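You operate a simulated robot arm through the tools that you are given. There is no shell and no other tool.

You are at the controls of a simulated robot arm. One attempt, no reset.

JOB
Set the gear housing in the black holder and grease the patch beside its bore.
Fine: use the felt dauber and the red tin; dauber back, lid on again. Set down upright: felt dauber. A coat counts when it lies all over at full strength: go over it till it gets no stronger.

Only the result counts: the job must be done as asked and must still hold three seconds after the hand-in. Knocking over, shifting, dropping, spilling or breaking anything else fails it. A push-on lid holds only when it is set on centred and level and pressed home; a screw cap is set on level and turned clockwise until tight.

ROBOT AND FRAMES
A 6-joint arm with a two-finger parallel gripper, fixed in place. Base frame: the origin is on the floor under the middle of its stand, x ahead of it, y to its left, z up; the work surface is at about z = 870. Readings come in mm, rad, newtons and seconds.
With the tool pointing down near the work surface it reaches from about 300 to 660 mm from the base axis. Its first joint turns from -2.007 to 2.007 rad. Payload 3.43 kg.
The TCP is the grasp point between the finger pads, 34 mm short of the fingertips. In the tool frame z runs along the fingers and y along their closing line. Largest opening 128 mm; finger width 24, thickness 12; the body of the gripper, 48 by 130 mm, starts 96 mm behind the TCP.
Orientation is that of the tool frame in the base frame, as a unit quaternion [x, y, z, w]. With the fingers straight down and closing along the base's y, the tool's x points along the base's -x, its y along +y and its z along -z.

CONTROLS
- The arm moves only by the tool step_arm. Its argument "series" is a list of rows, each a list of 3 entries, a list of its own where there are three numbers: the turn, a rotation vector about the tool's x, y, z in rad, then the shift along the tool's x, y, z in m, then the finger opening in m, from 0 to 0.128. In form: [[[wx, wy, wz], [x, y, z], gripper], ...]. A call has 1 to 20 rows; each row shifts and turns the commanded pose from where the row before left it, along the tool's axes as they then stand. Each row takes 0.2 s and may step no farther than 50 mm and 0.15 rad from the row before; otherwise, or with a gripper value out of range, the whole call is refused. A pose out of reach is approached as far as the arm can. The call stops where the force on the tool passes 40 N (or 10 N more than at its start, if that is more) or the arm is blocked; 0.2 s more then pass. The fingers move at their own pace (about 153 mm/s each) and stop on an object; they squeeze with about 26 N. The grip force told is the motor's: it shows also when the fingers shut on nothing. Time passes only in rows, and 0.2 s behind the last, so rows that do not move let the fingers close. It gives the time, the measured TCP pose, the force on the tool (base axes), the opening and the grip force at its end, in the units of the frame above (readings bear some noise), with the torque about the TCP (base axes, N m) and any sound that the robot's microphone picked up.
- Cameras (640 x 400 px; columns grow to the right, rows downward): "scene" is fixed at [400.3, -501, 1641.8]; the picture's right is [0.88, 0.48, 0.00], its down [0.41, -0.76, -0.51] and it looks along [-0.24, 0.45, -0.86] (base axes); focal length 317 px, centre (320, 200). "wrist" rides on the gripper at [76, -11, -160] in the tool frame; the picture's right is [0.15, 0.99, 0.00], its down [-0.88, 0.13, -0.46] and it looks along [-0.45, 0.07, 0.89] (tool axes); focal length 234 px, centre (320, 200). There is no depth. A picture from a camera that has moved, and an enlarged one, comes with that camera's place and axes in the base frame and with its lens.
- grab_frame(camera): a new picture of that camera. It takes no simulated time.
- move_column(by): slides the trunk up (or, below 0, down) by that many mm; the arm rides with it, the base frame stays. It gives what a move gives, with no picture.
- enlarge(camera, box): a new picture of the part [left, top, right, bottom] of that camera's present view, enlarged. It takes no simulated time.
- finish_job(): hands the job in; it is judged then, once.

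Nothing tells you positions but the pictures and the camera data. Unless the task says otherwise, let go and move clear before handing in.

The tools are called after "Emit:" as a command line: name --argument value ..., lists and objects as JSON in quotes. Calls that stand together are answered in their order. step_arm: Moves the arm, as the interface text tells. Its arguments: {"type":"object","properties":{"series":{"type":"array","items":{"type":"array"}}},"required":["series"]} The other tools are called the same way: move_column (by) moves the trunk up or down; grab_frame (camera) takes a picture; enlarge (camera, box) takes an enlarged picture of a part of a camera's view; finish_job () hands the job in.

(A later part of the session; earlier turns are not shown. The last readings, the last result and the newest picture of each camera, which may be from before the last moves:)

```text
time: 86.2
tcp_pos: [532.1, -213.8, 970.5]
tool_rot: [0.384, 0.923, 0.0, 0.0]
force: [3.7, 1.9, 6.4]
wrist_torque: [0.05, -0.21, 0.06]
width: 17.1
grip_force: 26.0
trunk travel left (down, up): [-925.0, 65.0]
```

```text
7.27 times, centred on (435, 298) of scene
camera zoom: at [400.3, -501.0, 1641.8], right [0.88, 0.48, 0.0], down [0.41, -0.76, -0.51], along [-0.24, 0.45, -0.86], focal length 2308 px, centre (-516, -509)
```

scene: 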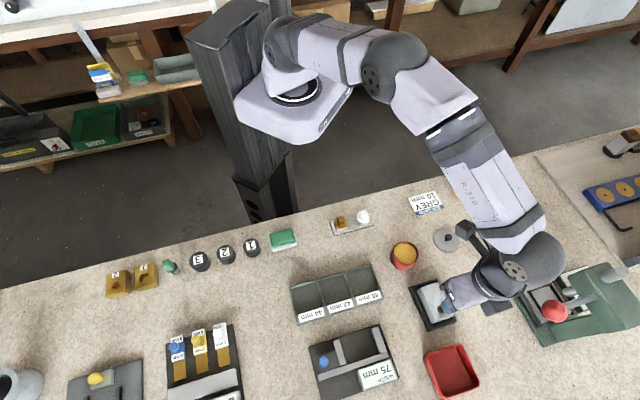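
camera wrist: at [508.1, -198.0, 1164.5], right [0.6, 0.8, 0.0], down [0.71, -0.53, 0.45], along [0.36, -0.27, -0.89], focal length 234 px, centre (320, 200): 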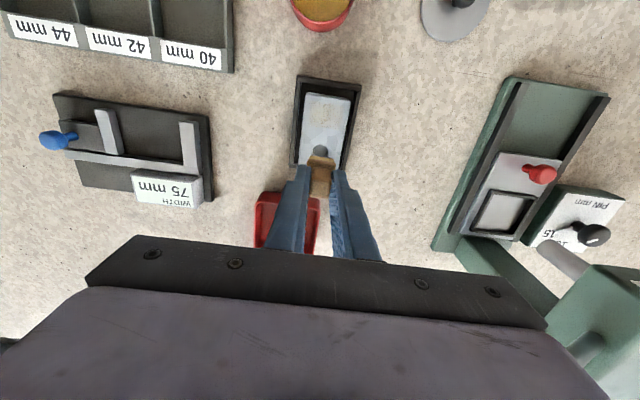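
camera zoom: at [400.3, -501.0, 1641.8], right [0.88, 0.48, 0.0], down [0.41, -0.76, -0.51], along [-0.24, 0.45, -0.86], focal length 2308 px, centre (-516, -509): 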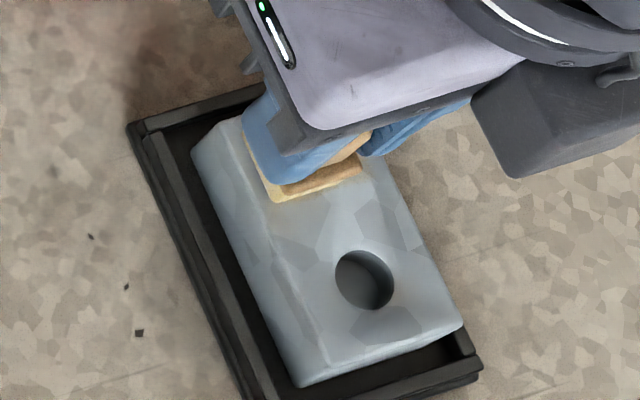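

Emit:
step_arm --series '[[[0, 0, 0], [0, 0, -0.004], 0.008], [[0, 0, 0], [0, 0.005, -0.03], 0.008], [[0, 0, 0], [-0.046, 0, 0], 0.008], [[0, 0, 0], [0, 0, 0], 0.008], [[0, 0, 0], [0, 0, 0], 0.008]]'

Emit:
enlarge --camera "wrist" --box '[280, 70, 370, 150]'

Emit:
enlarge --camera "scene" --box '[420, 278, 452, 304]'

```text
time: 87.4
tcp_pos: [569.4, -242.5, 1002.1]
tool_rot: [0.383, 0.924, 0.0, -0.001]
force: [0.3, -0.3, -1.3]
wrist_torque: [0.0, 0.05, -0.01]
width: 17.1
grip_force: 25.9
trunk travel left (down, up): [-925.0, 65.0]
```

```text
5.00 times, centred on (325, 110) of wrist
camera zoom: at [507.7, -197.7, 1162.2], right [0.6, 0.8, 0.0], down [0.71, -0.53, 0.45], along [0.36, -0.27, -0.89], focal length 1171 px, centre (295, 650)
```

zoom: 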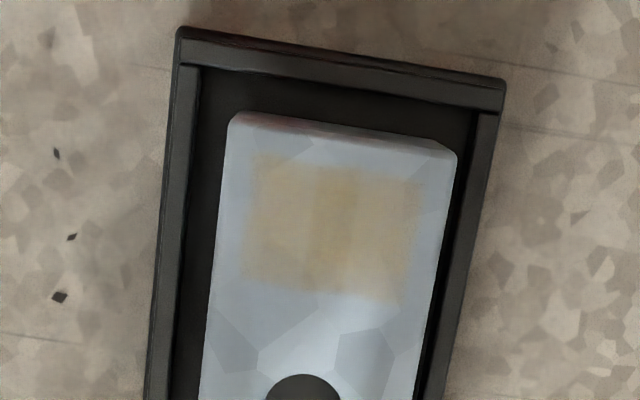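

```text
15.38 times, centred on (436, 291) of scene
camera zoom: at [400.3, -501.0, 1641.8], right [0.88, 0.48, 0.0], down [0.41, -0.76, -0.51], along [-0.24, 0.45, -0.86], focal length 4882 px, centre (-1465, -1200)
```

zoom: 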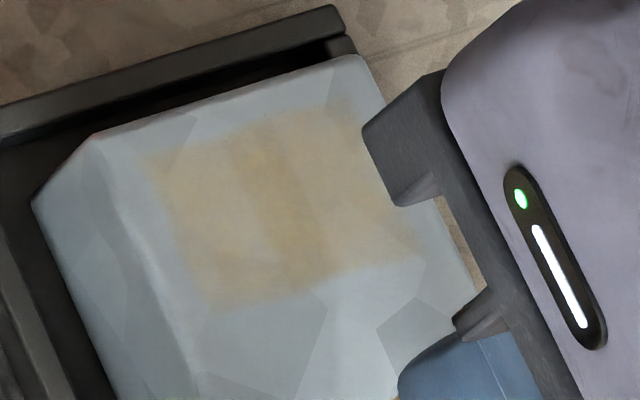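

Stroking works: a clear rectangular patch of about 34×24 mm now shows, centred near (538, -211), and it gets stronger with each stroke. I'll continue with longer overlapping strokes covering all edges.

Emit:
step_arm --series '[[[0, 0, 0], [0.025, 0.005, 0], 0.008], [[0, 0, 0], [0.0236, 0.0055, 0], 0.008], [[0, 0, 0], [0, 0, 0.015], 0.008], [[0, 0, 0], [0, 0, 0.012], 0.008], [[0, 0, 0], [0, 0, 0.003], 0.008], [[0, 0, 0], [0, 0, 0.001], 0.008], [[0, 0, 0], [0, 0, 0], 0.008], [[0, 0, 0], [0, 0, 0], 0.008]]'

Emit:
enlarge --camera "wrist" --box '[260, 120, 380, 220]'

```text
time: 89.2
tcp_pos: [543.8, -200.0, 971.8]
tool_rot: [0.384, 0.924, 0.0, 0.0]
force: [0.1, -0.6, -0.1]
wrist_torque: [-0.01, -0.01, 0.0]
width: 16.8
grip_force: 25.5
trunk travel left (down, up): [-925.0, 65.0]
```

```text
4.00 times, centred on (320, 170) of wrist
camera zoom: at [481.7, -155.8, 1131.7], right [0.6, 0.8, 0.0], down [0.71, -0.53, 0.46], along [0.37, -0.27, -0.89], focal length 937 px, centre (320, 320)
```

zoom: 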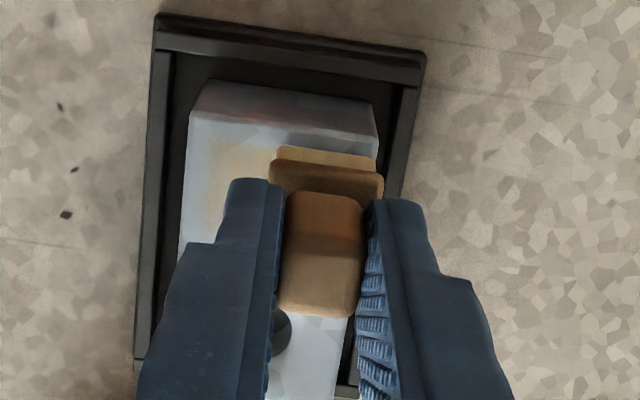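

Emit:
step_arm --series '[[[0, 0, 0], [0, 0, 0.001], 0.008], [[0, 0, 0], [0, 0, 0], 0.008]]'

Emit:
step_arm --series '[[[0, 0, 0], [0, 0, 0.001], 0.008], [[0, 0, 0], [0, 0, 0], 0.008]]'

```text
time: 89.8
tcp_pos: [543.0, -202.3, 971.3]
tool_rot: [0.383, 0.924, 0.0, 0.0]
force: [-0.8, 0.4, -0.1]
wrist_torque: [0.0, -0.02, -0.02]
width: 17.1
grip_force: 25.8
trunk travel left (down, up): [-925.0, 65.0]
```

```text
time: 90.4
tcp_pos: [543.4, -201.8, 970.3]
tool_rot: [0.383, 0.924, 0.0, 0.0]
force: [-0.1, 0.1, -0.3]
wrist_torque: [0.03, 0.01, 0.0]
width: 17.2
grip_force: 26.0
trunk travel left (down, up): [-925.0, 65.0]
```

Emit:
step_arm --series '[[[0, 0, 0], [0, 0, 0.0008], 0.008], [[0, 0, 0], [0, 0, 0], 0.008]]'

Emit:
step_arm --series '[[[0, 0, 0], [0, 0, 0.0006], 0.008], [[0, 0, 0], [0, 0, 0], 0.008]]'

```text
time: 91.0
tcp_pos: [544.5, -202.2, 968.9]
tool_rot: [0.383, 0.924, 0.001, 0.0]
force: [-0.9, 0.9, 0.5]
wrist_torque: [-0.02, -0.04, -0.01]
width: 17.0
grip_force: 25.6
trunk travel left (down, up): [-925.0, 65.0]
```

```text
time: 91.6
tcp_pos: [544.1, -201.6, 969.6]
tool_rot: [0.383, 0.924, -0.001, 0.0]
force: [-0.1, 0.4, 4.0]
wrist_torque: [0.01, 0.05, 0.04]
width: 17.0
grip_force: 25.9
trunk travel left (down, up): [-925.0, 65.0]
```

Emit:
step_arm --series '[[[0, 0, 0], [0, -0.0025, 0], 0.008], [[0, 0, 0], [0, -0.0025, 0], 0.008], [[0, 0, 0], [0, -0.0025, 0], 0.008], [[0, 0, 0], [0, -0.0025, 0], 0.008], [[0, 0, 0], [0, -0.0025, 0], 0.008], [[0, 0, 0], [0, -0.0025, 0], 0.008], [[0, 0, 0], [0, -0.0025, 0], 0.008], [[0, 0, 0], [0, -0.0025, 0], 0.008], [[0, 0, 0], [0, 0, 0], 0.008]]'

Emit:
enlarge --camera "scene" --box '[410, 270, 460, 325]'

```text
time: 93.6
tcp_pos: [527.1, -216.2, 968.1]
tool_rot: [0.384, 0.923, 0.0, 0.001]
force: [3.9, 3.4, 10.3]
wrist_torque: [0.15, -0.17, -0.01]
width: 17.0
grip_force: 25.9
trunk travel left (down, up): [-925.0, 65.0]
```

```text
7.27 times, centred on (435, 298) of scene
camera zoom: at [400.3, -501.0, 1641.8], right [0.88, 0.48, 0.0], down [0.41, -0.76, -0.51], along [-0.24, 0.45, -0.86], focal length 2308 px, centre (-516, -509)
```

zoom: 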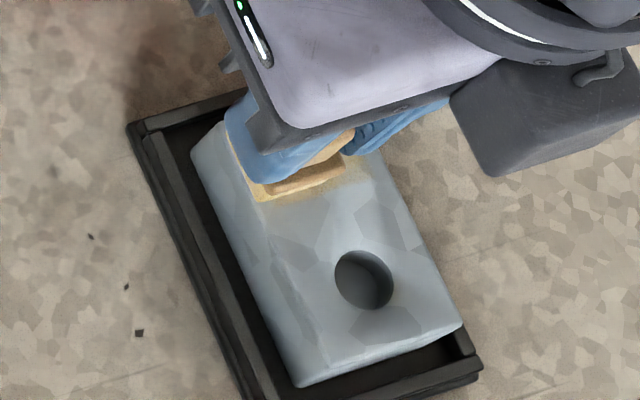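

Emit:
step_arm --series '[[[0, 0, 0], [-0.0025, 0, 0], 0.008], [[0, 0, 0], [-0.0025, 0, 0], 0.008], [[0, 0, 0], [0, 0.0025, 0], 0.008], [[0, 0, 0], [0, 0.0025, 0], 0.008], [[0, 0, 0], [0, 0.0025, 0], 0.008], [[0, 0, 0], [0, 0.0025, 0], 0.008], [[0, 0, 0], [0, 0.0025, 0], 0.008], [[0, 0, 0], [0, 0.0025, 0], 0.008], [[0, 0, 0], [0, 0.0025, 0], 0.008], [[0, 0, 0], [0, 0.0025, 0], 0.008], [[0, 0, 0], [0, 0, 0], 0.008]]'

Emit:
enlarge --camera "scene" --box '[410, 270, 460, 325]'

```text
time: 96.0
tcp_pos: [545.6, -204.8, 969.0]
tool_rot: [0.383, 0.924, 0.0, 0.001]
force: [-3.7, -4.1, 10.5]
wrist_torque: [-0.2, 0.13, -0.01]
width: 17.1
grip_force: 25.8
trunk travel left (down, up): [-925.0, 65.0]
```

```text
7.27 times, centred on (435, 298) of scene
camera zoom: at [400.3, -501.0, 1641.8], right [0.88, 0.48, 0.0], down [0.41, -0.76, -0.51], along [-0.24, 0.45, -0.86], focal length 2308 px, centre (-516, -509)
```

zoom: 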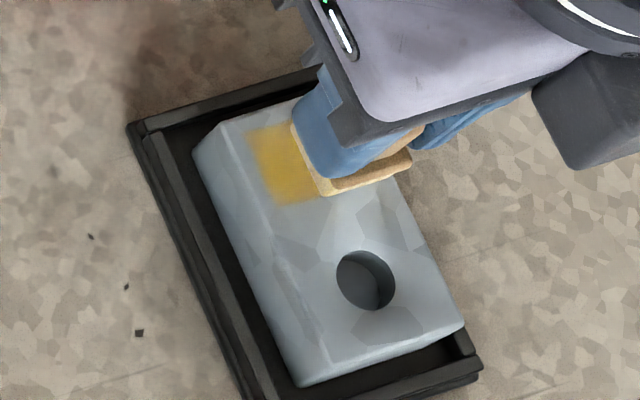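

Big improvement: the coat is now strong yellow. I'll keep stroking over the full patch.

Emit:
step_arm --series '[[[0, 0, 0], [0, -0.0025, 0], 0.008], [[0, 0, 0], [0, -0.0025, 0], 0.008], [[0, 0, 0], [0, -0.0025, 0], 0.008], [[0, 0, 0], [0, -0.0025, 0], 0.008], [[0, 0, 0], [0, -0.0025, 0], 0.008], [[0, 0, 0], [0, -0.0025, 0], 0.008], [[0, 0, 0], [0, -0.0025, 0], 0.008], [[0, 0, 0], [0, -0.0025, 0], 0.008], [[0, 0, 0], [0.002, 0, 0], 0.008], [[0, 0, 0], [0.002, 0, 0], 0.008], [[0, 0, 0], [0, 0.0025, 0], 0.008], [[0, 0, 0], [0, 0.0025, 0], 0.008], [[0, 0, 0], [0, 0.0025, 0], 0.008], [[0, 0, 0], [0, 0.0025, 0], 0.008], [[0, 0, 0], [0, 0.0025, 0], 0.008], [[0, 0, 0], [0, 0.0025, 0], 0.008], [[0, 0, 0], [0, 0.0025, 0], 0.008], [[0, 0, 0], [0, 0.0025, 0], 0.008], [[0, 0, 0], [0, 0, 0], 0.008]]'

Emit:
enlarge --camera "scene" --box '[410, 270, 460, 325]'

```text
time: 100.0
tcp_pos: [543.0, -200.9, 968.9]
tool_rot: [0.382, 0.924, 0.0, -0.001]
force: [-1.0, 0.7, 2.5]
wrist_torque: [0.0, 0.03, -0.03]
width: 17.2
grip_force: 26.1
trunk travel left (down, up): [-925.0, 65.0]
```

```text
7.27 times, centred on (435, 298) of scene
camera zoom: at [400.3, -501.0, 1641.8], right [0.88, 0.48, 0.0], down [0.41, -0.76, -0.51], along [-0.24, 0.45, -0.86], focal length 2308 px, centre (-516, -509)
```

zoom: 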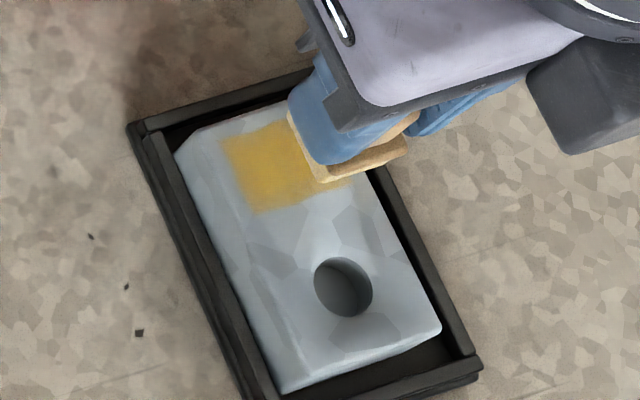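

Emit:
step_arm --series '[[[0, 0, 0], [0, 0, -0.004], 0.008], [[0, 0, 0], [0, 0, -0.03], 0.008], [[0, 0, 0], [-0.025, -0.005, 0], 0.008], [[0, 0, 0], [-0.023, -0.005, 0], 0.008], [[0, 0, 0], [0, 0, 0], 0.008], [[0, 0, 0], [0, 0, 0], 0.008]]'

Emit:
enlarge --camera "wrist" --box '[280, 70, 370, 150]'

Emit:
enlarge --camera "scene" --box '[380, 220, 470, 340]'

```text
time: 101.4
tcp_pos: [568.6, -243.8, 1001.4]
tool_rot: [0.384, 0.923, 0.0, 0.0]
force: [-0.7, 0.8, -0.4]
wrist_torque: [0.04, 0.0, -0.05]
width: 17.1
grip_force: 25.9
trunk travel left (down, up): [-925.0, 65.0]
```

```text
5.00 times, centred on (325, 110) of wrist
camera zoom: at [507.7, -197.7, 1162.1], right [0.6, 0.8, 0.0], down [0.71, -0.53, 0.46], along [0.37, -0.27, -0.89], focal length 1171 px, centre (295, 650)
```

zoom: 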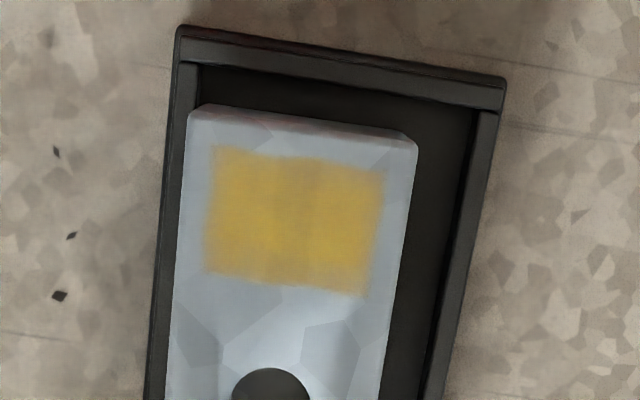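

```text
3.33 times, centred on (425, 280) of scene
camera zoom: at [400.3, -501.0, 1641.8], right [0.88, 0.48, 0.0], down [0.41, -0.76, -0.51], along [-0.24, 0.45, -0.86], focal length 1058 px, centre (-30, -67)
```

zoom: 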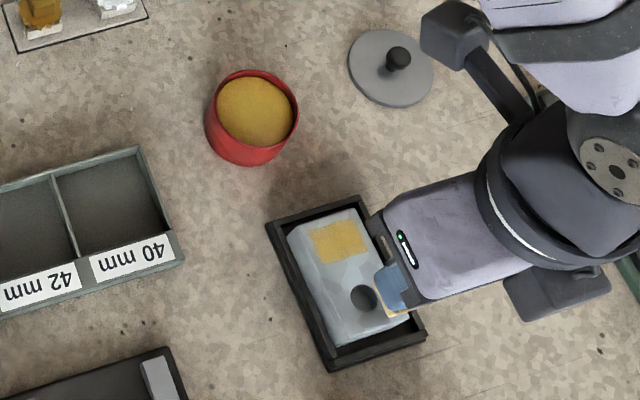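

The coat is nearly full, slightly weaker near the edges. The housing has slid toward one wall of the pocket but the holder hasn't moved. I'll do more strokes re-centred on the patch.

Emit:
step_arm --series '[[[0, 0, 0], [0.025, 0.0015, 0], 0.008], [[0, 0, 0], [0.0225, 0.0012, 0], 0.008], [[0, 0, 0], [0, 0, 0.015], 0.008], [[0, 0, 0], [0, 0, 0.012], 0.008], [[0, 0, 0], [0, 0, 0.004], 0.008], [[0, 0, 0], [0, 0, 0.001], 0.008], [[0, 0, 0], [0, 0, 0], 0.008], [[0, 0, 0], [0, 0, 0], 0.008]]'

Emit:
enlarge --camera "wrist" --box '[260, 120, 380, 220]'

```text
time: 103.2
tcp_pos: [540.2, -206.3, 969.5]
tool_rot: [0.384, 0.923, 0.0, 0.0]
force: [0.2, -0.6, -1.3]
wrist_torque: [0.01, 0.0, 0.01]
width: 16.9
grip_force: 25.9
trunk travel left (down, up): [-925.0, 65.0]
```

```text
4.00 times, centred on (320, 170) of wrist
camera zoom: at [477.7, -161.2, 1129.2], right [0.6, 0.8, 0.0], down [0.71, -0.53, 0.46], along [0.37, -0.27, -0.89], focal length 937 px, centre (320, 320)
```

zoom: 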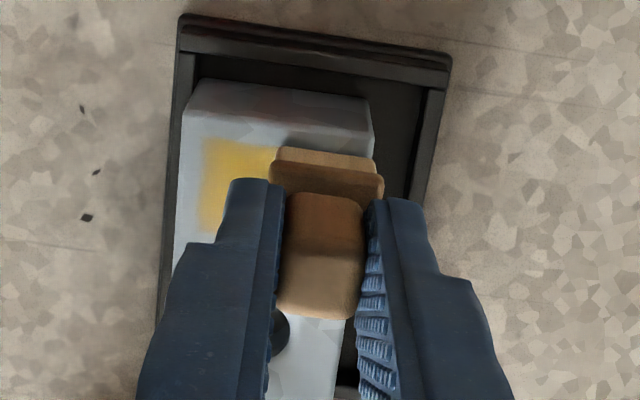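

Emit:
step_arm --series '[[[0, 0, 0], [0, 0, 0.0008], 0.008], [[0, 0, 0], [0, 0, 0], 0.008]]'

Emit:
step_arm --series '[[[0, 0, 0], [0, 0, 0.0006], 0.008], [[0, 0, 0], [0, 0, 0], 0.008]]'

```text
time: 103.8
tcp_pos: [540.2, -207.3, 968.8]
tool_rot: [0.384, 0.923, 0.0, 0.0]
force: [1.2, 0.2, 0.6]
wrist_torque: [0.02, 0.0, 0.03]
width: 17.0
grip_force: 25.9
trunk travel left (down, up): [-925.0, 65.0]
```

```text
time: 104.4
tcp_pos: [538.3, -207.5, 969.1]
tool_rot: [0.384, 0.924, 0.0, -0.001]
force: [-0.6, 1.6, 1.8]
wrist_torque: [0.06, 0.0, -0.02]
width: 17.2
grip_force: 26.0
trunk travel left (down, up): [-925.0, 65.0]
```

Emit:
step_arm --series '[[[0, 0, 0], [0, 0, 0.0004], 0.008], [[0, 0, 0], [0, -0.0025, 0], 0.008], [[0, 0, 0], [0, -0.0025, 0], 0.008], [[0, 0, 0], [0, -0.0025, 0], 0.008], [[0, 0, 0], [0, -0.0025, 0], 0.008], [[0, 0, 0], [0, -0.0025, 0], 0.008], [[0, 0, 0], [0, -0.0025, 0], 0.008], [[0, 0, 0], [0, -0.0025, 0], 0.008], [[0, 0, 0], [0, -0.0025, 0], 0.008], [[0, 0, 0], [-0.002, 0, 0], 0.008], [[0, 0, 0], [0, 0, 0], 0.008]]'

Emit:
enlarge --camera "scene" --box '[410, 270, 460, 325]'

```text
time: 106.8
tcp_pos: [525.1, -223.5, 970.5]
tool_rot: [0.383, 0.924, -0.001, 0.0]
force: [0.1, 0.5, 0.0]
wrist_torque: [0.0, 0.01, -0.03]
width: 17.1
grip_force: 25.7
trunk travel left (down, up): [-925.0, 65.0]
```

```text
7.27 times, centred on (435, 298) of scene
camera zoom: at [400.3, -501.0, 1641.8], right [0.88, 0.48, 0.0], down [0.41, -0.76, -0.51], along [-0.24, 0.45, -0.86], focal length 2308 px, centre (-516, -509)
```

zoom: 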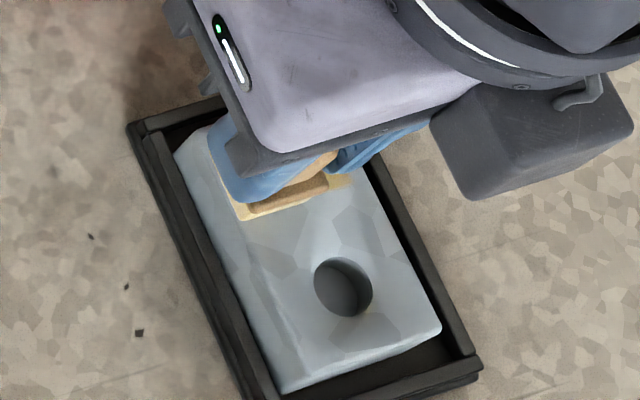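

Emit:
step_arm --series '[[[0, 0, 0], [0, 0, 0.001], 0.008], [[0, 0, 0], [0, 0, 0], 0.008]]'

Emit:
step_arm --series '[[[0, 0, 0], [0, 0, 0.0006], 0.008], [[0, 0, 0], [0, 0, 0], 0.008]]'

```text
time: 107.4
tcp_pos: [525.0, -224.1, 968.8]
tool_rot: [0.384, 0.923, 0.0, 0.001]
force: [2.8, 0.5, 4.7]
wrist_torque: [0.03, -0.1, 0.0]
width: 17.3
grip_force: 26.4
trunk travel left (down, up): [-925.0, 65.0]
```

```text
time: 108.0
tcp_pos: [524.3, -224.0, 969.3]
tool_rot: [0.383, 0.924, 0.0, 0.002]
force: [1.1, 0.8, 15.4]
wrist_torque: [0.03, -0.04, 0.01]
width: 16.9
grip_force: 26.1
trunk travel left (down, up): [-925.0, 65.0]
```

Emit:
step_arm --series '[[[0, 0, 0], [0, 0.0025, -0.0003], 0.008], [[0, 0, 0], [0, 0.0025, 0], 0.008], [[0, 0, 0], [0, 0.0025, 0], 0.008], [[0, 0, 0], [0, 0.0025, 0], 0.008], [[0, 0, 0], [0, 0.0025, 0], 0.008], [[0, 0, 0], [0, 0.0025, 0], 0.008], [[0, 0, 0], [0, 0.0025, 0], 0.008], [[0, 0, 0], [0, 0.0025, 0], 0.008], [[0, 0, 0], [0, 0, 0], 0.008]]'

Emit:
enlarge --camera "scene" --box '[410, 270, 460, 325]'

```text
time: 110.0
tcp_pos: [537.9, -209.7, 968.0]
tool_rot: [0.383, 0.924, 0.0, 0.001]
force: [-7.7, -5.4, 20.2]
wrist_torque: [-0.25, 0.39, -0.03]
width: 17.3
grip_force: 26.2
trunk travel left (down, up): [-925.0, 65.0]
```

```text
7.27 times, centred on (435, 298) of scene
camera zoom: at [400.3, -501.0, 1641.8], right [0.88, 0.48, 0.0], down [0.41, -0.76, -0.51], along [-0.24, 0.45, -0.86], focal length 2308 px, centre (-516, -509)
```

zoom: 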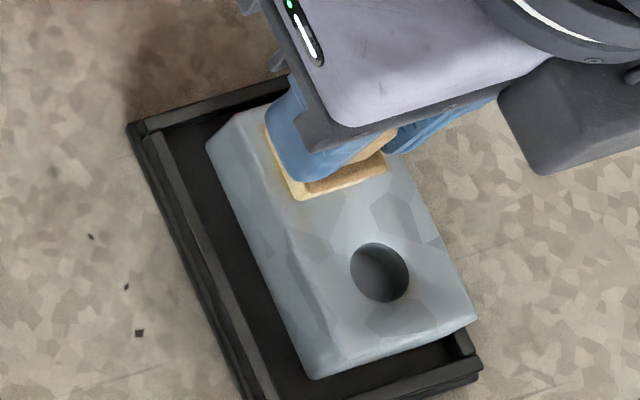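

Emit:
step_arm --series '[[[0, 0, 0], [0, 0.0025, -0.0008], 0.008], [[0, 0, 0], [0, 0.0025, 0], 0.008], [[0, 0, 0], [0, 0.0025, 0], 0.008], [[0, 0, 0], [0, 0.0025, 0], 0.008], [[0, 0, 0], [0, 0.0025, 0], 0.008], [[0, 0, 0], [0, 0.0025, 0], 0.008], [[0, 0, 0], [0, 0, 0], 0.008]]'

Emit:
enlarge --camera "scene" --box '[410, 270, 460, 325]'

Emit:
enlarge --camera "wrist" --box '[260, 120, 380, 220]'

```text
time: 111.6
tcp_pos: [550.3, -198.6, 968.7]
tool_rot: [0.383, 0.924, -0.001, 0.001]
force: [-2.9, -3.6, 8.2]
wrist_torque: [-0.18, 0.14, 0.0]
width: 16.8
grip_force: 25.7
trunk travel left (down, up): [-925.0, 65.0]
```

```text
7.27 times, centred on (435, 298) of scene
camera zoom: at [400.3, -501.0, 1641.8], right [0.88, 0.48, 0.0], down [0.41, -0.76, -0.51], along [-0.24, 0.45, -0.86], focal length 2308 px, centre (-516, -509)
```

zoom: 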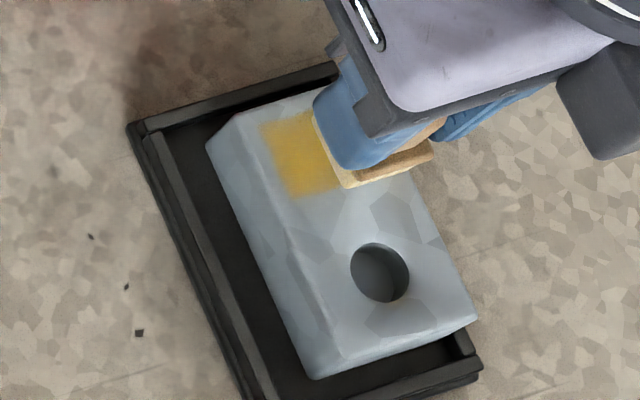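

```text
4.00 times, centred on (320, 170) of wrist
camera zoom: at [488.5, -153.4, 1128.5], right [0.6, 0.8, 0.0], down [0.71, -0.53, 0.46], along [0.37, -0.27, -0.89], focal length 937 px, centre (320, 320)
```

zoom: 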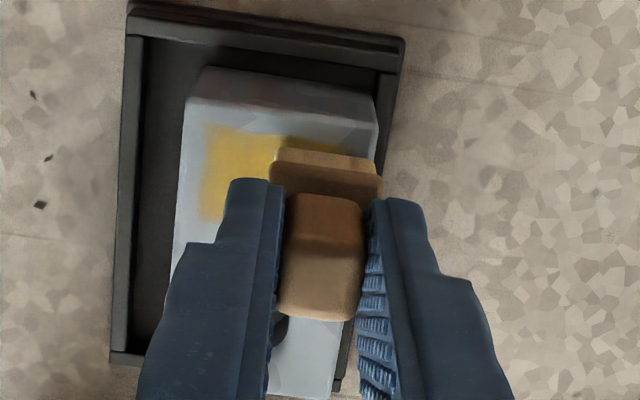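

Emit:
step_arm --series '[[[0, 0, 0], [0, 0, -0.004], 0.008], [[0, 0, 0], [0.0035, -0.012, 0], 0.008], [[0, 0, 0], [0, -0.012, 0], 0.008], [[0, 0, 0], [0, 0, 0], 0.008], [[0, 0, 0], [0, 0, 0.003], 0.008], [[0, 0, 0], [0, 0, 0.001], 0.008], [[0, 0, 0], [0, 0, 0], 0.008]]'

Emit:
enlarge --camera "wrist" --box '[260, 120, 380, 220]'

```text
time: 113.2
tcp_pos: [532.2, -213.6, 968.7]
tool_rot: [0.383, 0.924, 0.0, 0.0]
force: [-0.5, 0.0, 0.5]
wrist_torque: [0.04, -0.03, -0.02]
width: 17.1
grip_force: 26.1
trunk travel left (down, up): [-925.0, 65.0]
```

```text
4.00 times, centred on (320, 170) of wrist
camera zoom: at [469.8, -168.3, 1128.6], right [0.6, 0.8, 0.0], down [0.71, -0.53, 0.46], along [0.37, -0.27, -0.89], focal length 937 px, centre (320, 320)
```

zoom: 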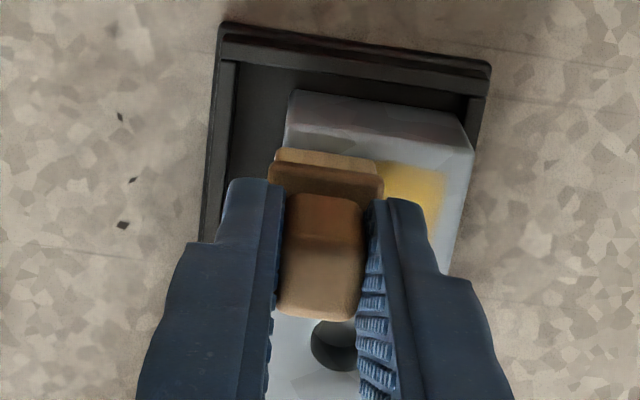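

Emit:
step_arm --series '[[[0, 0, 0], [0, 0, 0.0008], 0.008], [[0, 0, 0], [0, 0, 0], 0.008]]'

Emit:
step_arm --series '[[[0, 0, 0], [0, 0.0025, 0.0003], 0.008], [[0, 0, 0], [0, 0.0025, 0], 0.008], [[0, 0, 0], [0, 0.0025, 0], 0.008], [[0, 0, 0], [0, 0.0025, 0], 0.008], [[0, 0, 0], [0, 0, 0], 0.008]]'

```text
time: 113.8
tcp_pos: [532.0, -213.0, 968.6]
tool_rot: [0.383, 0.924, 0.001, 0.002]
force: [1.0, 0.5, 6.5]
wrist_torque: [0.03, -0.06, -0.01]
width: 17.2
grip_force: 25.9
trunk travel left (down, up): [-925.0, 65.0]
```

```text
time: 115.0
tcp_pos: [536.2, -207.7, 968.8]
tool_rot: [0.383, 0.924, 0.001, -0.001]
force: [-4.4, -4.1, 11.1]
wrist_torque: [-0.19, 0.17, 0.04]
width: 17.1
grip_force: 26.6
trunk travel left (down, up): [-925.0, 65.0]
```

Force is steady at about 11 N, so I'll complete this stroke and then return for one with the pad nearer the bore side.

Emit:
step_arm --series '[[[0, 0, 0], [0, 0.0025, 0], 0.008], [[0, 0, 0], [0, 0.0025, 0], 0.008], [[0, 0, 0], [0, 0.0025, 0], 0.008], [[0, 0, 0], [0, 0.0025, 0], 0.008], [[0, 0, 0], [0, 0.0025, 0], 0.008], [[0, 0, 0], [0, 0, 0], 0.008], [[0, 0, 0], [0, 0, -0.004], 0.008], [[0, 0, 0], [-0.005, -0.012, 0], 0.008], [[0, 0, 0], [0, -0.012, 0], 0.008], [[0, 0, 0], [0, 0, 0], 0.008], [[0, 0, 0], [0, 0, 0.003], 0.008], [[0, 0, 0], [0, 0, 0.001], 0.008], [[0, 0, 0], [0, 0, 0], 0.008]]'

Emit:
enlarge --camera "wrist" --box '[260, 120, 380, 220]'

Emit:
enlarge --camera "scene" --box '[410, 270, 460, 325]'

```text
time: 117.8
tcp_pos: [533.1, -217.1, 968.8]
tool_rot: [0.384, 0.923, 0.0, 0.002]
force: [-1.5, 1.5, 13.2]
wrist_torque: [0.11, 0.13, 0.0]
width: 17.1
grip_force: 26.0
trunk travel left (down, up): [-925.0, 65.0]
```

```text
4.00 times, centred on (320, 170) of wrist
camera zoom: at [470.8, -172.2, 1128.0], right [0.6, 0.8, 0.0], down [0.71, -0.53, 0.46], along [0.37, -0.27, -0.89], focal length 937 px, centre (320, 320)
```

zoom: 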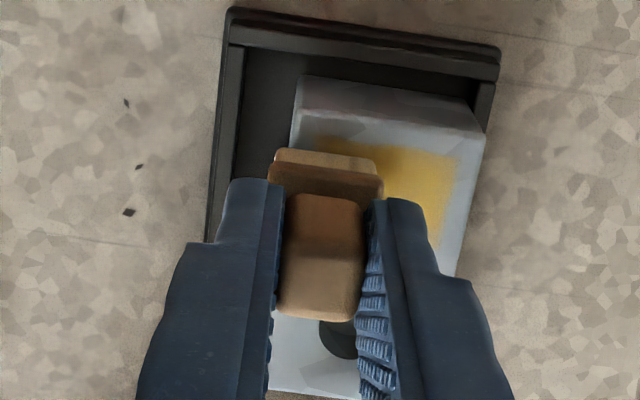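

```text
7.27 times, centred on (435, 298) of scene
camera zoom: at [400.3, -501.0, 1641.8], right [0.88, 0.48, 0.0], down [0.41, -0.76, -0.51], along [-0.24, 0.45, -0.86], focal length 2308 px, centre (-516, -509)
```

zoom: 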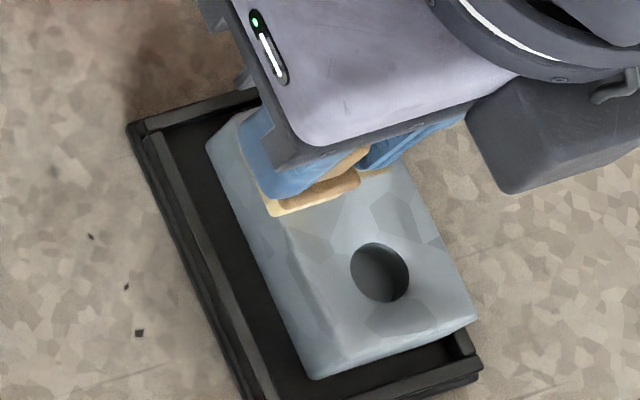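

Emit:
step_arm --series '[[[0, 0, 0], [0, 0.0025, 0], 0.008], [[0, 0, 0], [0, 0.0025, 0], 0.008], [[0, 0, 0], [0, 0.0025, 0], 0.008], [[0, 0, 0], [0, 0.0025, 0], 0.008], [[0, 0, 0], [0, 0.0025, 0], 0.008], [[0, 0, 0], [0, 0.0025, 0], 0.008], [[0, 0, 0], [0, 0.0025, 0], 0.008], [[0, 0, 0], [0, 0.0025, 0], 0.008], [[0, 0, 0], [0, 0.0025, 0], 0.008], [[0, 0, 0], [0, 0, 0], 0.008]]'

Emit:
enlarge --camera "scene" --box '[410, 270, 460, 325]'

```text
time: 120.0
tcp_pos: [548.2, -202.3, 968.2]
tool_rot: [0.383, 0.924, 0.0, 0.001]
force: [-3.9, -4.9, 13.6]
wrist_torque: [-0.23, 0.22, 0.0]
width: 16.8
grip_force: 26.3
trunk travel left (down, up): [-925.0, 65.0]
```

```text
7.27 times, centred on (435, 298) of scene
camera zoom: at [400.3, -501.0, 1641.8], right [0.88, 0.48, 0.0], down [0.41, -0.76, -0.51], along [-0.24, 0.45, -0.86], focal length 2308 px, centre (-516, -509)
```

zoom: 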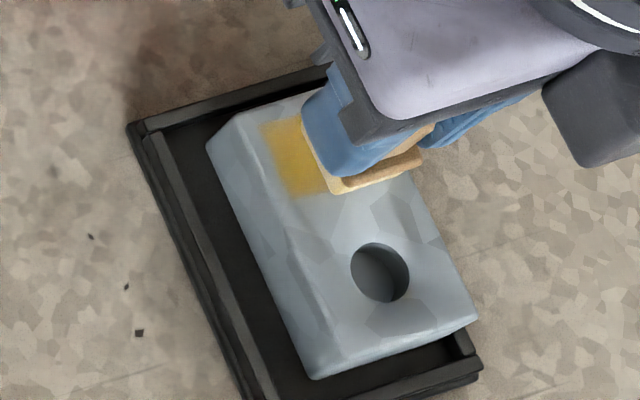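

Emit:
step_arm --series '[[[0, 0, 0], [0, 0, -0.004], 0.008], [[0, 0, 0], [0, 0, -0.03], 0.008], [[0, 0, 0], [-0.023, -0.005, 0], 0.008], [[0, 0, 0], [-0.023, -0.005, 0], 0.008], [[0, 0, 0], [0, 0, 0], 0.008], [[0, 0, 0], [0, 0, 0], 0.008]]'

Emit:
enlarge --camera "wrist" --box '[290, 75, 354, 135]'

Emit:
enlarge --camera "scene" --box '[420, 278, 452, 304]'

```text
time: 121.4
tcp_pos: [575.8, -242.6, 1000.5]
tool_rot: [0.383, 0.924, -0.001, 0.0]
force: [-0.1, 0.2, -1.0]
wrist_torque: [0.0, -0.02, 0.02]
width: 17.4
grip_force: 26.1
trunk travel left (down, up): [-925.0, 65.0]
```

```text
6.67 times, centred on (322, 105) of wrist
camera zoom: at [513.5, -197.6, 1160.7], right [0.6, 0.8, 0.0], down [0.71, -0.53, 0.46], along [0.37, -0.27, -0.89], focal length 1561 px, centre (307, 833)
```

zoom: 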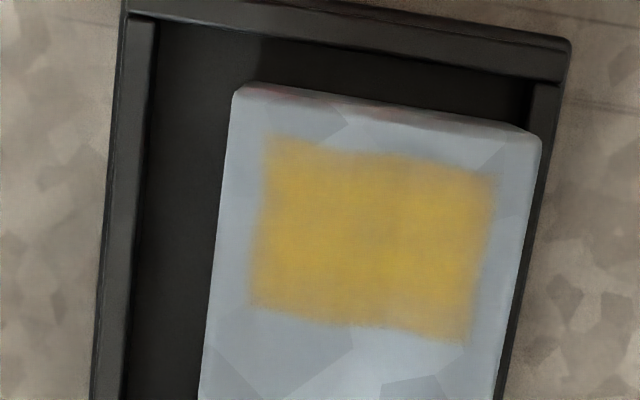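

```text
15.38 times, centred on (436, 291) of scene
camera zoom: at [400.3, -501.0, 1641.8], right [0.88, 0.48, 0.0], down [0.41, -0.76, -0.51], along [-0.24, 0.45, -0.86], focal length 4882 px, centre (-1465, -1200)
```

zoom: 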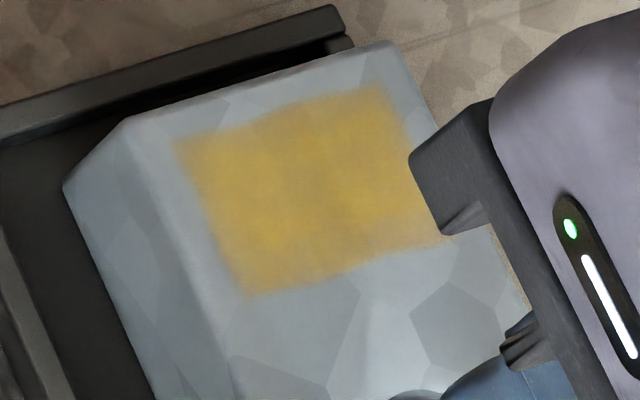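

Coverage is nearly full, just slightly weaker along a couple of edges. I'll do more overlapping strokes across those edges, working in the direction where the wall holds the housing.

Emit:
step_arm --series '[[[0, 0, 0], [0.027, -0.005, 0], 0.008], [[0, 0, 0], [0.0274, -0.005, 0], 0.008], [[0, 0, 0], [0, 0, 0.015], 0.008], [[0, 0, 0], [0, 0, 0.012], 0.008], [[0, 0, 0], [0, 0, 0.003], 0.008], [[0, 0, 0], [0, 0, 0.001], 0.008], [[0, 0, 0], [0, 0, 0], 0.008], [[0, 0, 0], [0, 0, 0], 0.008]]'

Emit:
enlarge --camera "wrist" --box '[260, 120, 380, 220]'

```text
time: 123.2
tcp_pos: [529.4, -209.9, 969.1]
tool_rot: [0.384, 0.923, -0.001, -0.001]
force: [0.0, 0.4, -1.4]
wrist_torque: [-0.03, 0.0, -0.04]
width: 17.0
grip_force: 26.5
trunk travel left (down, up): [-925.0, 65.0]
```

```text
4.00 times, centred on (320, 170) of wrist
camera zoom: at [467.3, -163.8, 1129.6], right [0.6, 0.8, 0.0], down [0.71, -0.53, 0.46], along [0.37, -0.27, -0.89], focal length 937 px, centre (320, 320)
```

zoom: 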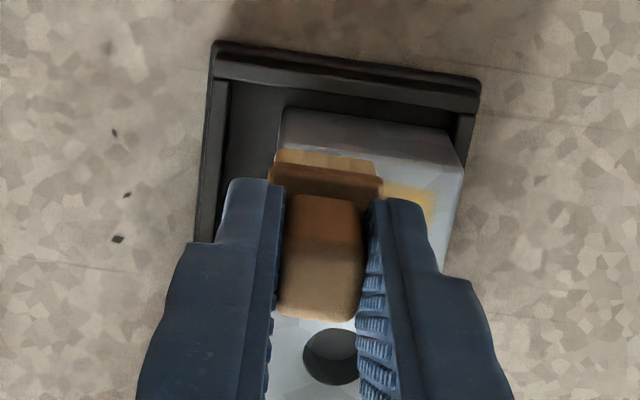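

Emit:
step_arm --series '[[[0, 0, 0], [0, 0, 0.0008], 0.008], [[0, 0, 0], [0, 0, 0], 0.008]]'

Emit:
step_arm --series '[[[0, 0, 0], [0, 0, 0.0007], 0.008], [[0, 0, 0], [0, 0, 0], 0.008]]'

```text
time: 123.8
tcp_pos: [528.6, -208.5, 968.3]
tool_rot: [0.384, 0.923, 0.0, 0.0]
force: [-0.6, 0.7, -0.6]
wrist_torque: [-0.02, 0.01, 0.01]
width: 17.0
grip_force: 25.9
trunk travel left (down, up): [-925.0, 65.0]
```

```text
time: 124.4
tcp_pos: [528.6, -208.9, 967.5]
tool_rot: [0.384, 0.923, 0.0, 0.0]
force: [0.9, 0.7, 1.1]
wrist_torque: [-0.02, -0.03, 0.01]
width: 17.1
grip_force: 26.1
trunk travel left (down, up): [-925.0, 65.0]
```

Emit:
step_arm --series '[[[0, 0, 0], [0, 0, 0.0008], 0.008], [[0, 0, 0], [0, 0.0025, 0], 0.008], [[0, 0, 0], [0, 0.0025, 0], 0.008], [[0, 0, 0], [0, 0.0025, 0], 0.008], [[0, 0, 0], [0, 0.0025, 0], 0.008], [[0, 0, 0], [0, 0, 0], 0.008]]'

```text
time: 125.8
tcp_pos: [536.5, -203.4, 967.8]
tool_rot: [0.384, 0.923, 0.001, 0.0]
force: [-1.1, -0.9, 2.4]
wrist_torque: [-0.08, 0.04, -0.01]
width: 17.2
grip_force: 26.7
trunk travel left (down, up): [-925.0, 65.0]
```

Emit:
step_arm --series '[[[0, 0, 0], [0, 0.002, 0.0005], 0.008], [[0, 0, 0], [0, 0.0025, 0], 0.008], [[0, 0, 0], [0, 0.0025, 0], 0.008], [[0, 0, 0], [0, 0.0025, 0], 0.008], [[0, 0, 0], [0, 0.0025, 0], 0.008], [[0, 0, 0], [0, 0, 0], 0.008]]'

Emit:
enlarge --camera "scene" --box '[410, 270, 460, 325]'

```text
time: 127.2
tcp_pos: [543.0, -197.1, 967.7]
tool_rot: [0.384, 0.924, 0.0, 0.001]
force: [-5.8, -6.8, 15.7]
wrist_torque: [-0.31, 0.27, -0.01]
width: 17.1
grip_force: 26.6
trunk travel left (down, up): [-925.0, 65.0]
```

```text
7.27 times, centred on (435, 298) of scene
camera zoom: at [400.3, -501.0, 1641.8], right [0.88, 0.48, 0.0], down [0.41, -0.76, -0.51], along [-0.24, 0.45, -0.86], focal length 2308 px, centre (-516, -509)
```

zoom: 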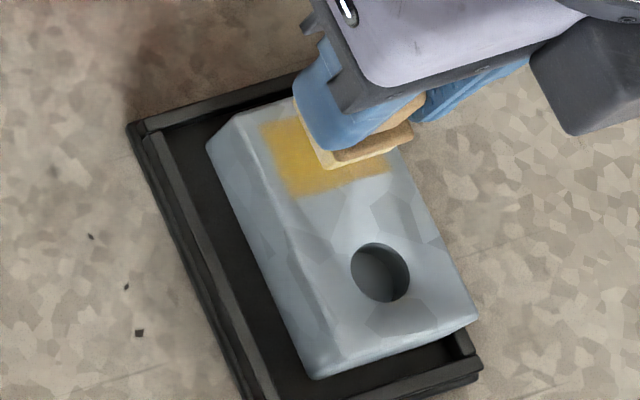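

Emit:
step_arm --series '[[[0, 0, 0], [0, 0.003, 0], 0.008], [[0, 0, 0], [0, 0.002, 0], 0.008], [[0, 0, 0], [0, 0, -0.004], 0.008], [[0, 0, 0], [-0.008, -0.014, 0], 0.008], [[0, 0, 0], [0, -0.014, 0], 0.008], [[0, 0, 0], [0, 0, 0], 0.008], [[0, 0, 0], [0, 0, 0.003], 0.008], [[0, 0, 0], [0, 0, 0.001], 0.008], [[0, 0, 0], [0, 0, 0], 0.008]]'

Emit:
enlarge --camera "wrist" --box '[260, 120, 380, 220]'

```text
time: 129.2
tcp_pos: [534.1, -216.7, 968.3]
tool_rot: [0.383, 0.924, 0.0, 0.0]
force: [-1.2, 0.2, -0.7]
wrist_torque: [-0.02, 0.01, 0.01]
width: 17.1
grip_force: 25.7
trunk travel left (down, up): [-925.0, 65.0]
```

```text
4.00 times, centred on (320, 170) of wrist
camera zoom: at [472.3, -170.6, 1128.3], right [0.6, 0.8, 0.0], down [0.71, -0.53, 0.46], along [0.37, -0.27, -0.89], focal length 937 px, centre (320, 320)
```

zoom: 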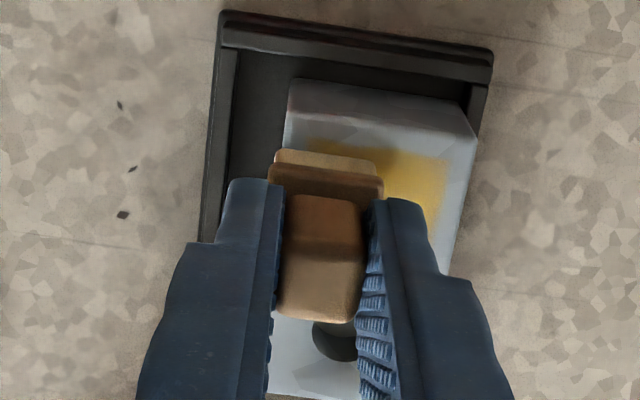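

Emit:
step_arm --series '[[[0, 0, 0], [0, 0, 0.0012], 0.008], [[0, 0, 0], [0, 0, 0], 0.008]]'

Emit:
step_arm --series '[[[0, 0, 0], [0, 0, 0.0005], 0.008], [[0, 0, 0], [0, 0, 0], 0.008]]'

```text
time: 129.8
tcp_pos: [535.2, -217.3, 969.0]
tool_rot: [0.383, 0.924, 0.001, 0.002]
force: [0.2, 0.4, 5.5]
wrist_torque: [0.05, -0.01, 0.04]
width: 16.9
grip_force: 26.6
trunk travel left (down, up): [-925.0, 65.0]
```

```text
time: 130.4
tcp_pos: [534.2, -216.4, 967.9]
tool_rot: [0.384, 0.924, 0.0, 0.001]
force: [0.0, -1.3, 12.0]
wrist_torque: [-0.06, -0.04, 0.0]
width: 16.8
grip_force: 25.8
trunk travel left (down, up): [-925.0, 65.0]
```

Emit:
step_arm --series '[[[0, 0, 0], [0, 0.002, 0], 0.008], [[0, 0, 0], [0, 0.002, 0], 0.008], [[0, 0, 0], [0, 0.002, 0], 0.008], [[0, 0, 0], [0, 0.002, 0], 0.008], [[0, 0, 0], [0, 0.002, 0], 0.008], [[0, 0, 0], [0, 0.002, 0], 0.008], [[0, 0, 0], [0, 0.002, 0], 0.008], [[0, 0, 0], [0, 0.002, 0], 0.008], [[0, 0, 0], [0, 0.002, 0], 0.008], [[0, 0, 0], [0, 0.002, 0], 0.008], [[0, 0, 0], [0, 0.002, 0], 0.008], [[0, 0, 0], [0, 0.002, 0], 0.008], [[0, 0, 0], [0, 0.002, 0], 0.008], [[0, 0, 0], [0, 0, 0], 0.008]]'

Emit:
enlarge --camera "scene" --box '[410, 270, 460, 325]'

```text
time: 133.4
tcp_pos: [550.7, -198.5, 967.5]
tool_rot: [0.384, 0.923, 0.0, 0.001]
force: [-6.2, -7.0, 20.2]
wrist_torque: [-0.37, 0.31, -0.06]
width: 17.2
grip_force: 26.3
trunk travel left (down, up): [-925.0, 65.0]
```

```text
7.27 times, centred on (435, 298) of scene
camera zoom: at [400.3, -501.0, 1641.8], right [0.88, 0.48, 0.0], down [0.41, -0.76, -0.51], along [-0.24, 0.45, -0.86], focal length 2308 px, centre (-516, -509)
```

zoom: 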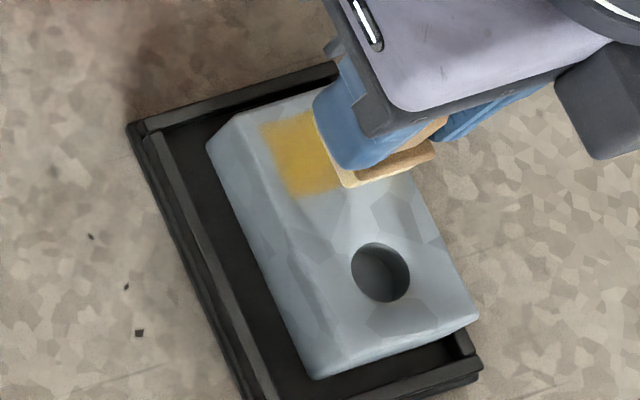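

Emit:
step_arm --series '[[[0, 0, 0], [0, 0, -0.004], 0.008], [[0, 0, 0], [0, 0, -0.03], 0.008], [[0, 0, 0], [-0.023, -0.006, 0], 0.008], [[0, 0, 0], [-0.018, -0.006, 0], 0.008], [[0, 0, 0], [0, 0, 0], 0.008], [[0, 0, 0], [0, 0, 0], 0.008]]'

Emit:
enlarge --camera "wrist" --box '[290, 75, 354, 135]'

Emit:
enlarge --camera "scene" --box '[420, 278, 452, 304]'

```text
time: 134.8
tcp_pos: [572.0, -235.8, 998.8]
tool_rot: [0.383, 0.924, 0.0, -0.001]
force: [-0.1, -0.5, -0.7]
wrist_torque: [-0.01, 0.03, 0.03]
width: 17.2
grip_force: 26.2
trunk travel left (down, up): [-925.0, 65.0]
```

```text
6.67 times, centred on (322, 105) of wrist
camera zoom: at [510.7, -189.8, 1158.1], right [0.6, 0.8, 0.0], down [0.71, -0.53, 0.46], along [0.37, -0.27, -0.89], focal length 1561 px, centre (307, 833)
```

zoom: 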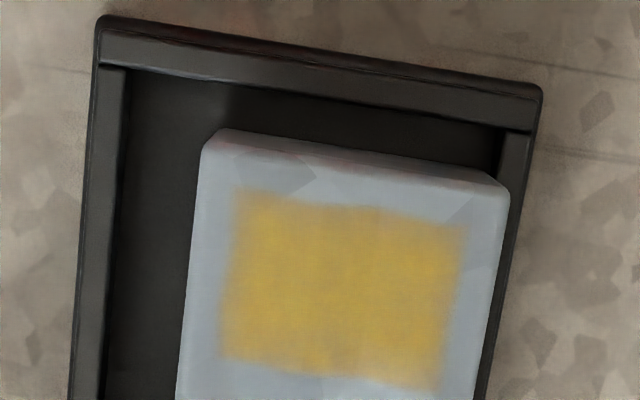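

```text
15.38 times, centred on (436, 291) of scene
camera zoom: at [400.3, -501.0, 1641.8], right [0.88, 0.48, 0.0], down [0.41, -0.76, -0.51], along [-0.24, 0.45, -0.86], focal length 4882 px, centre (-1465, -1200)
```

zoom: 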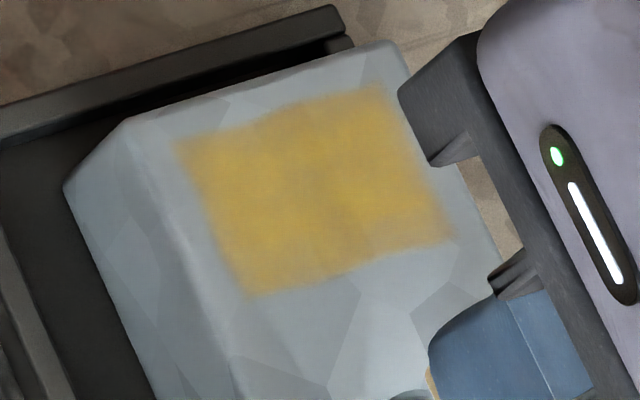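

The coat looks even now, with only one corner slightly weaker. I'll reload the felt once more and do a final set of strokes to be sure it's saturated.

Emit:
step_arm --series '[[[0, 0, 0], [0.0369, -0.0071, 0], 0.008], [[0, 0, 0], [0.0369, -0.0071, 0], 0.008], [[0, 0, 0], [0.0369, -0.0071, 0], 0.008], [[0, 0, 0], [0.0368, -0.007, 0], 0.008], [[0, 0, 0], [0, 0, 0], 0.008], [[0, 0, 0], [0, 0, 0], 0.008]]'

Emit:
enlarge --camera "wrist" --box '[270, 110, 370, 200]'

```text
time: 136.2
tcp_pos: [448.7, -153.6, 1002.2]
tool_rot: [0.384, 0.923, -0.001, 0.0]
force: [0.8, -0.2, -0.5]
wrist_torque: [-0.02, -0.01, 0.01]
width: 16.9
grip_force: 26.2
trunk travel left (down, up): [-925.0, 65.0]
```

```text
4.44 times, centred on (320, 155) of wrist
camera zoom: at [385.7, -108.0, 1162.3], right [0.6, 0.8, 0.0], down [0.71, -0.53, 0.46], along [0.37, -0.27, -0.89], focal length 1041 px, centre (320, 400)
```

zoom: 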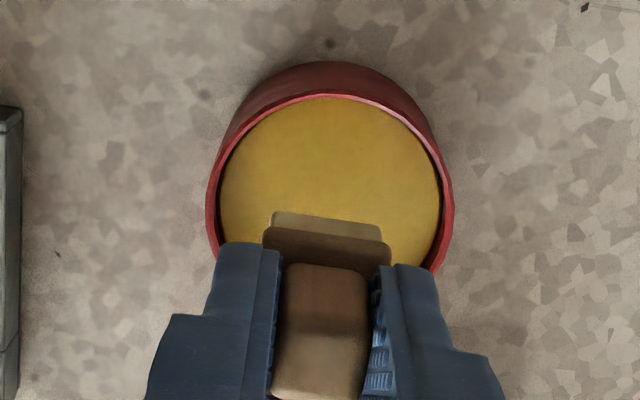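

Emit:
step_arm --series '[[[0, 0, 0], [0.0012, 0.0025, 0.015], 0.008], [[0, 0, 0], [0, 0, 0.015], 0.008], [[0, 0, 0], [0, 0, 0.006], 0.008], [[0, 0, 0], [0, 0, 0.002], 0.008], [[0, 0, 0], [0, 0, 0], 0.008]]'

Emit:
enlarge --camera "wrist" --box '[270, 110, 370, 200]'

```text
time: 137.4
tcp_pos: [449.2, -149.4, 961.0]
tool_rot: [0.384, 0.923, 0.0, 0.0]
force: [-0.4, -0.6, -0.2]
wrist_torque: [-0.02, -0.01, -0.05]
width: 17.2
grip_force: 25.6
trunk travel left (down, up): [-925.0, 65.0]
```

```text
4.44 times, centred on (320, 155) of wrist
camera zoom: at [388.2, -103.2, 1121.5], right [0.6, 0.8, 0.0], down [0.71, -0.53, 0.46], along [0.37, -0.27, -0.89], focal length 1041 px, centre (320, 400)
```

zoom: 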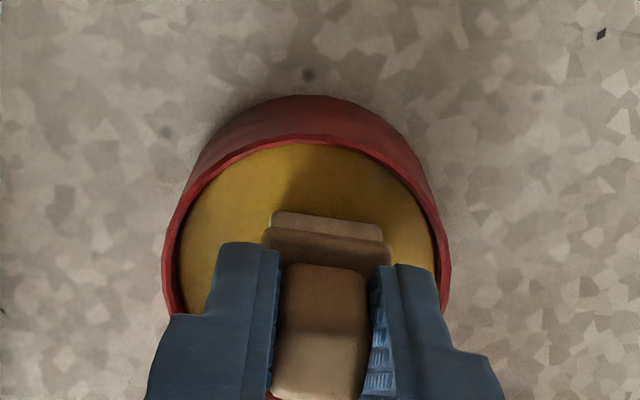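

Emit:
step_arm --series '[[[0, 0, 0], [0, -0.0022, 0], 0.008], [[0, 0, 0], [0, 0, 0.001], 0.008], [[0, 0, 0], [0, 0, 0.001], 0.008], [[0, 0, 0], [0, 0, 0], 0.008]]'

Emit:
step_arm --series '[[[0, 0, 0], [0, 0, 0.001], 0.008], [[0, 0, 0], [0, 0, 0], 0.008]]'

```text
time: 138.4
tcp_pos: [449.1, -150.7, 959.0]
tool_rot: [0.384, 0.924, 0.0, 0.0]
force: [-0.3, 1.0, -1.2]
wrist_torque: [0.02, 0.0, -0.02]
width: 17.2
grip_force: 25.6
trunk travel left (down, up): [-925.0, 65.0]
```

```text
time: 139.0
tcp_pos: [447.7, -149.7, 959.3]
tool_rot: [0.384, 0.923, 0.0, 0.0]
force: [0.8, 0.3, 1.1]
wrist_torque: [0.01, -0.06, 0.03]
width: 17.0
grip_force: 25.7
trunk travel left (down, up): [-925.0, 65.0]
```

Emit:
step_arm --series '[[[0, 0, 0], [0, 0, 0.001], 0.008], [[0, 0, 0], [0, 0, 0], 0.008], [[0, 0, 0], [0, 0, 0], 0.008], [[0, 0, 0], [0, 0, 0], 0.008]]'

Emit:
enlarge --camera "scene" --box '[380, 230, 430, 275]'

```text
time: 140.0
tcp_pos: [448.0, -149.8, 958.3]
tool_rot: [0.384, 0.924, 0.0, 0.002]
force: [0.1, 0.0, 19.3]
wrist_torque: [-0.05, 0.04, -0.03]
width: 17.0
grip_force: 26.3
trunk travel left (down, up): [-925.0, 65.0]
```

```text
8.89 times, centred on (405, 252) of scene
camera zoom: at [400.3, -501.0, 1641.8], right [0.88, 0.48, 0.0], down [0.41, -0.76, -0.51], along [-0.24, 0.45, -0.86], focal length 2821 px, centre (-436, -267)
```

zoom: 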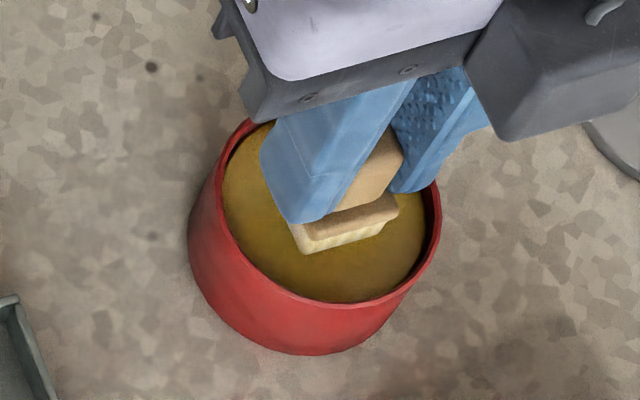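

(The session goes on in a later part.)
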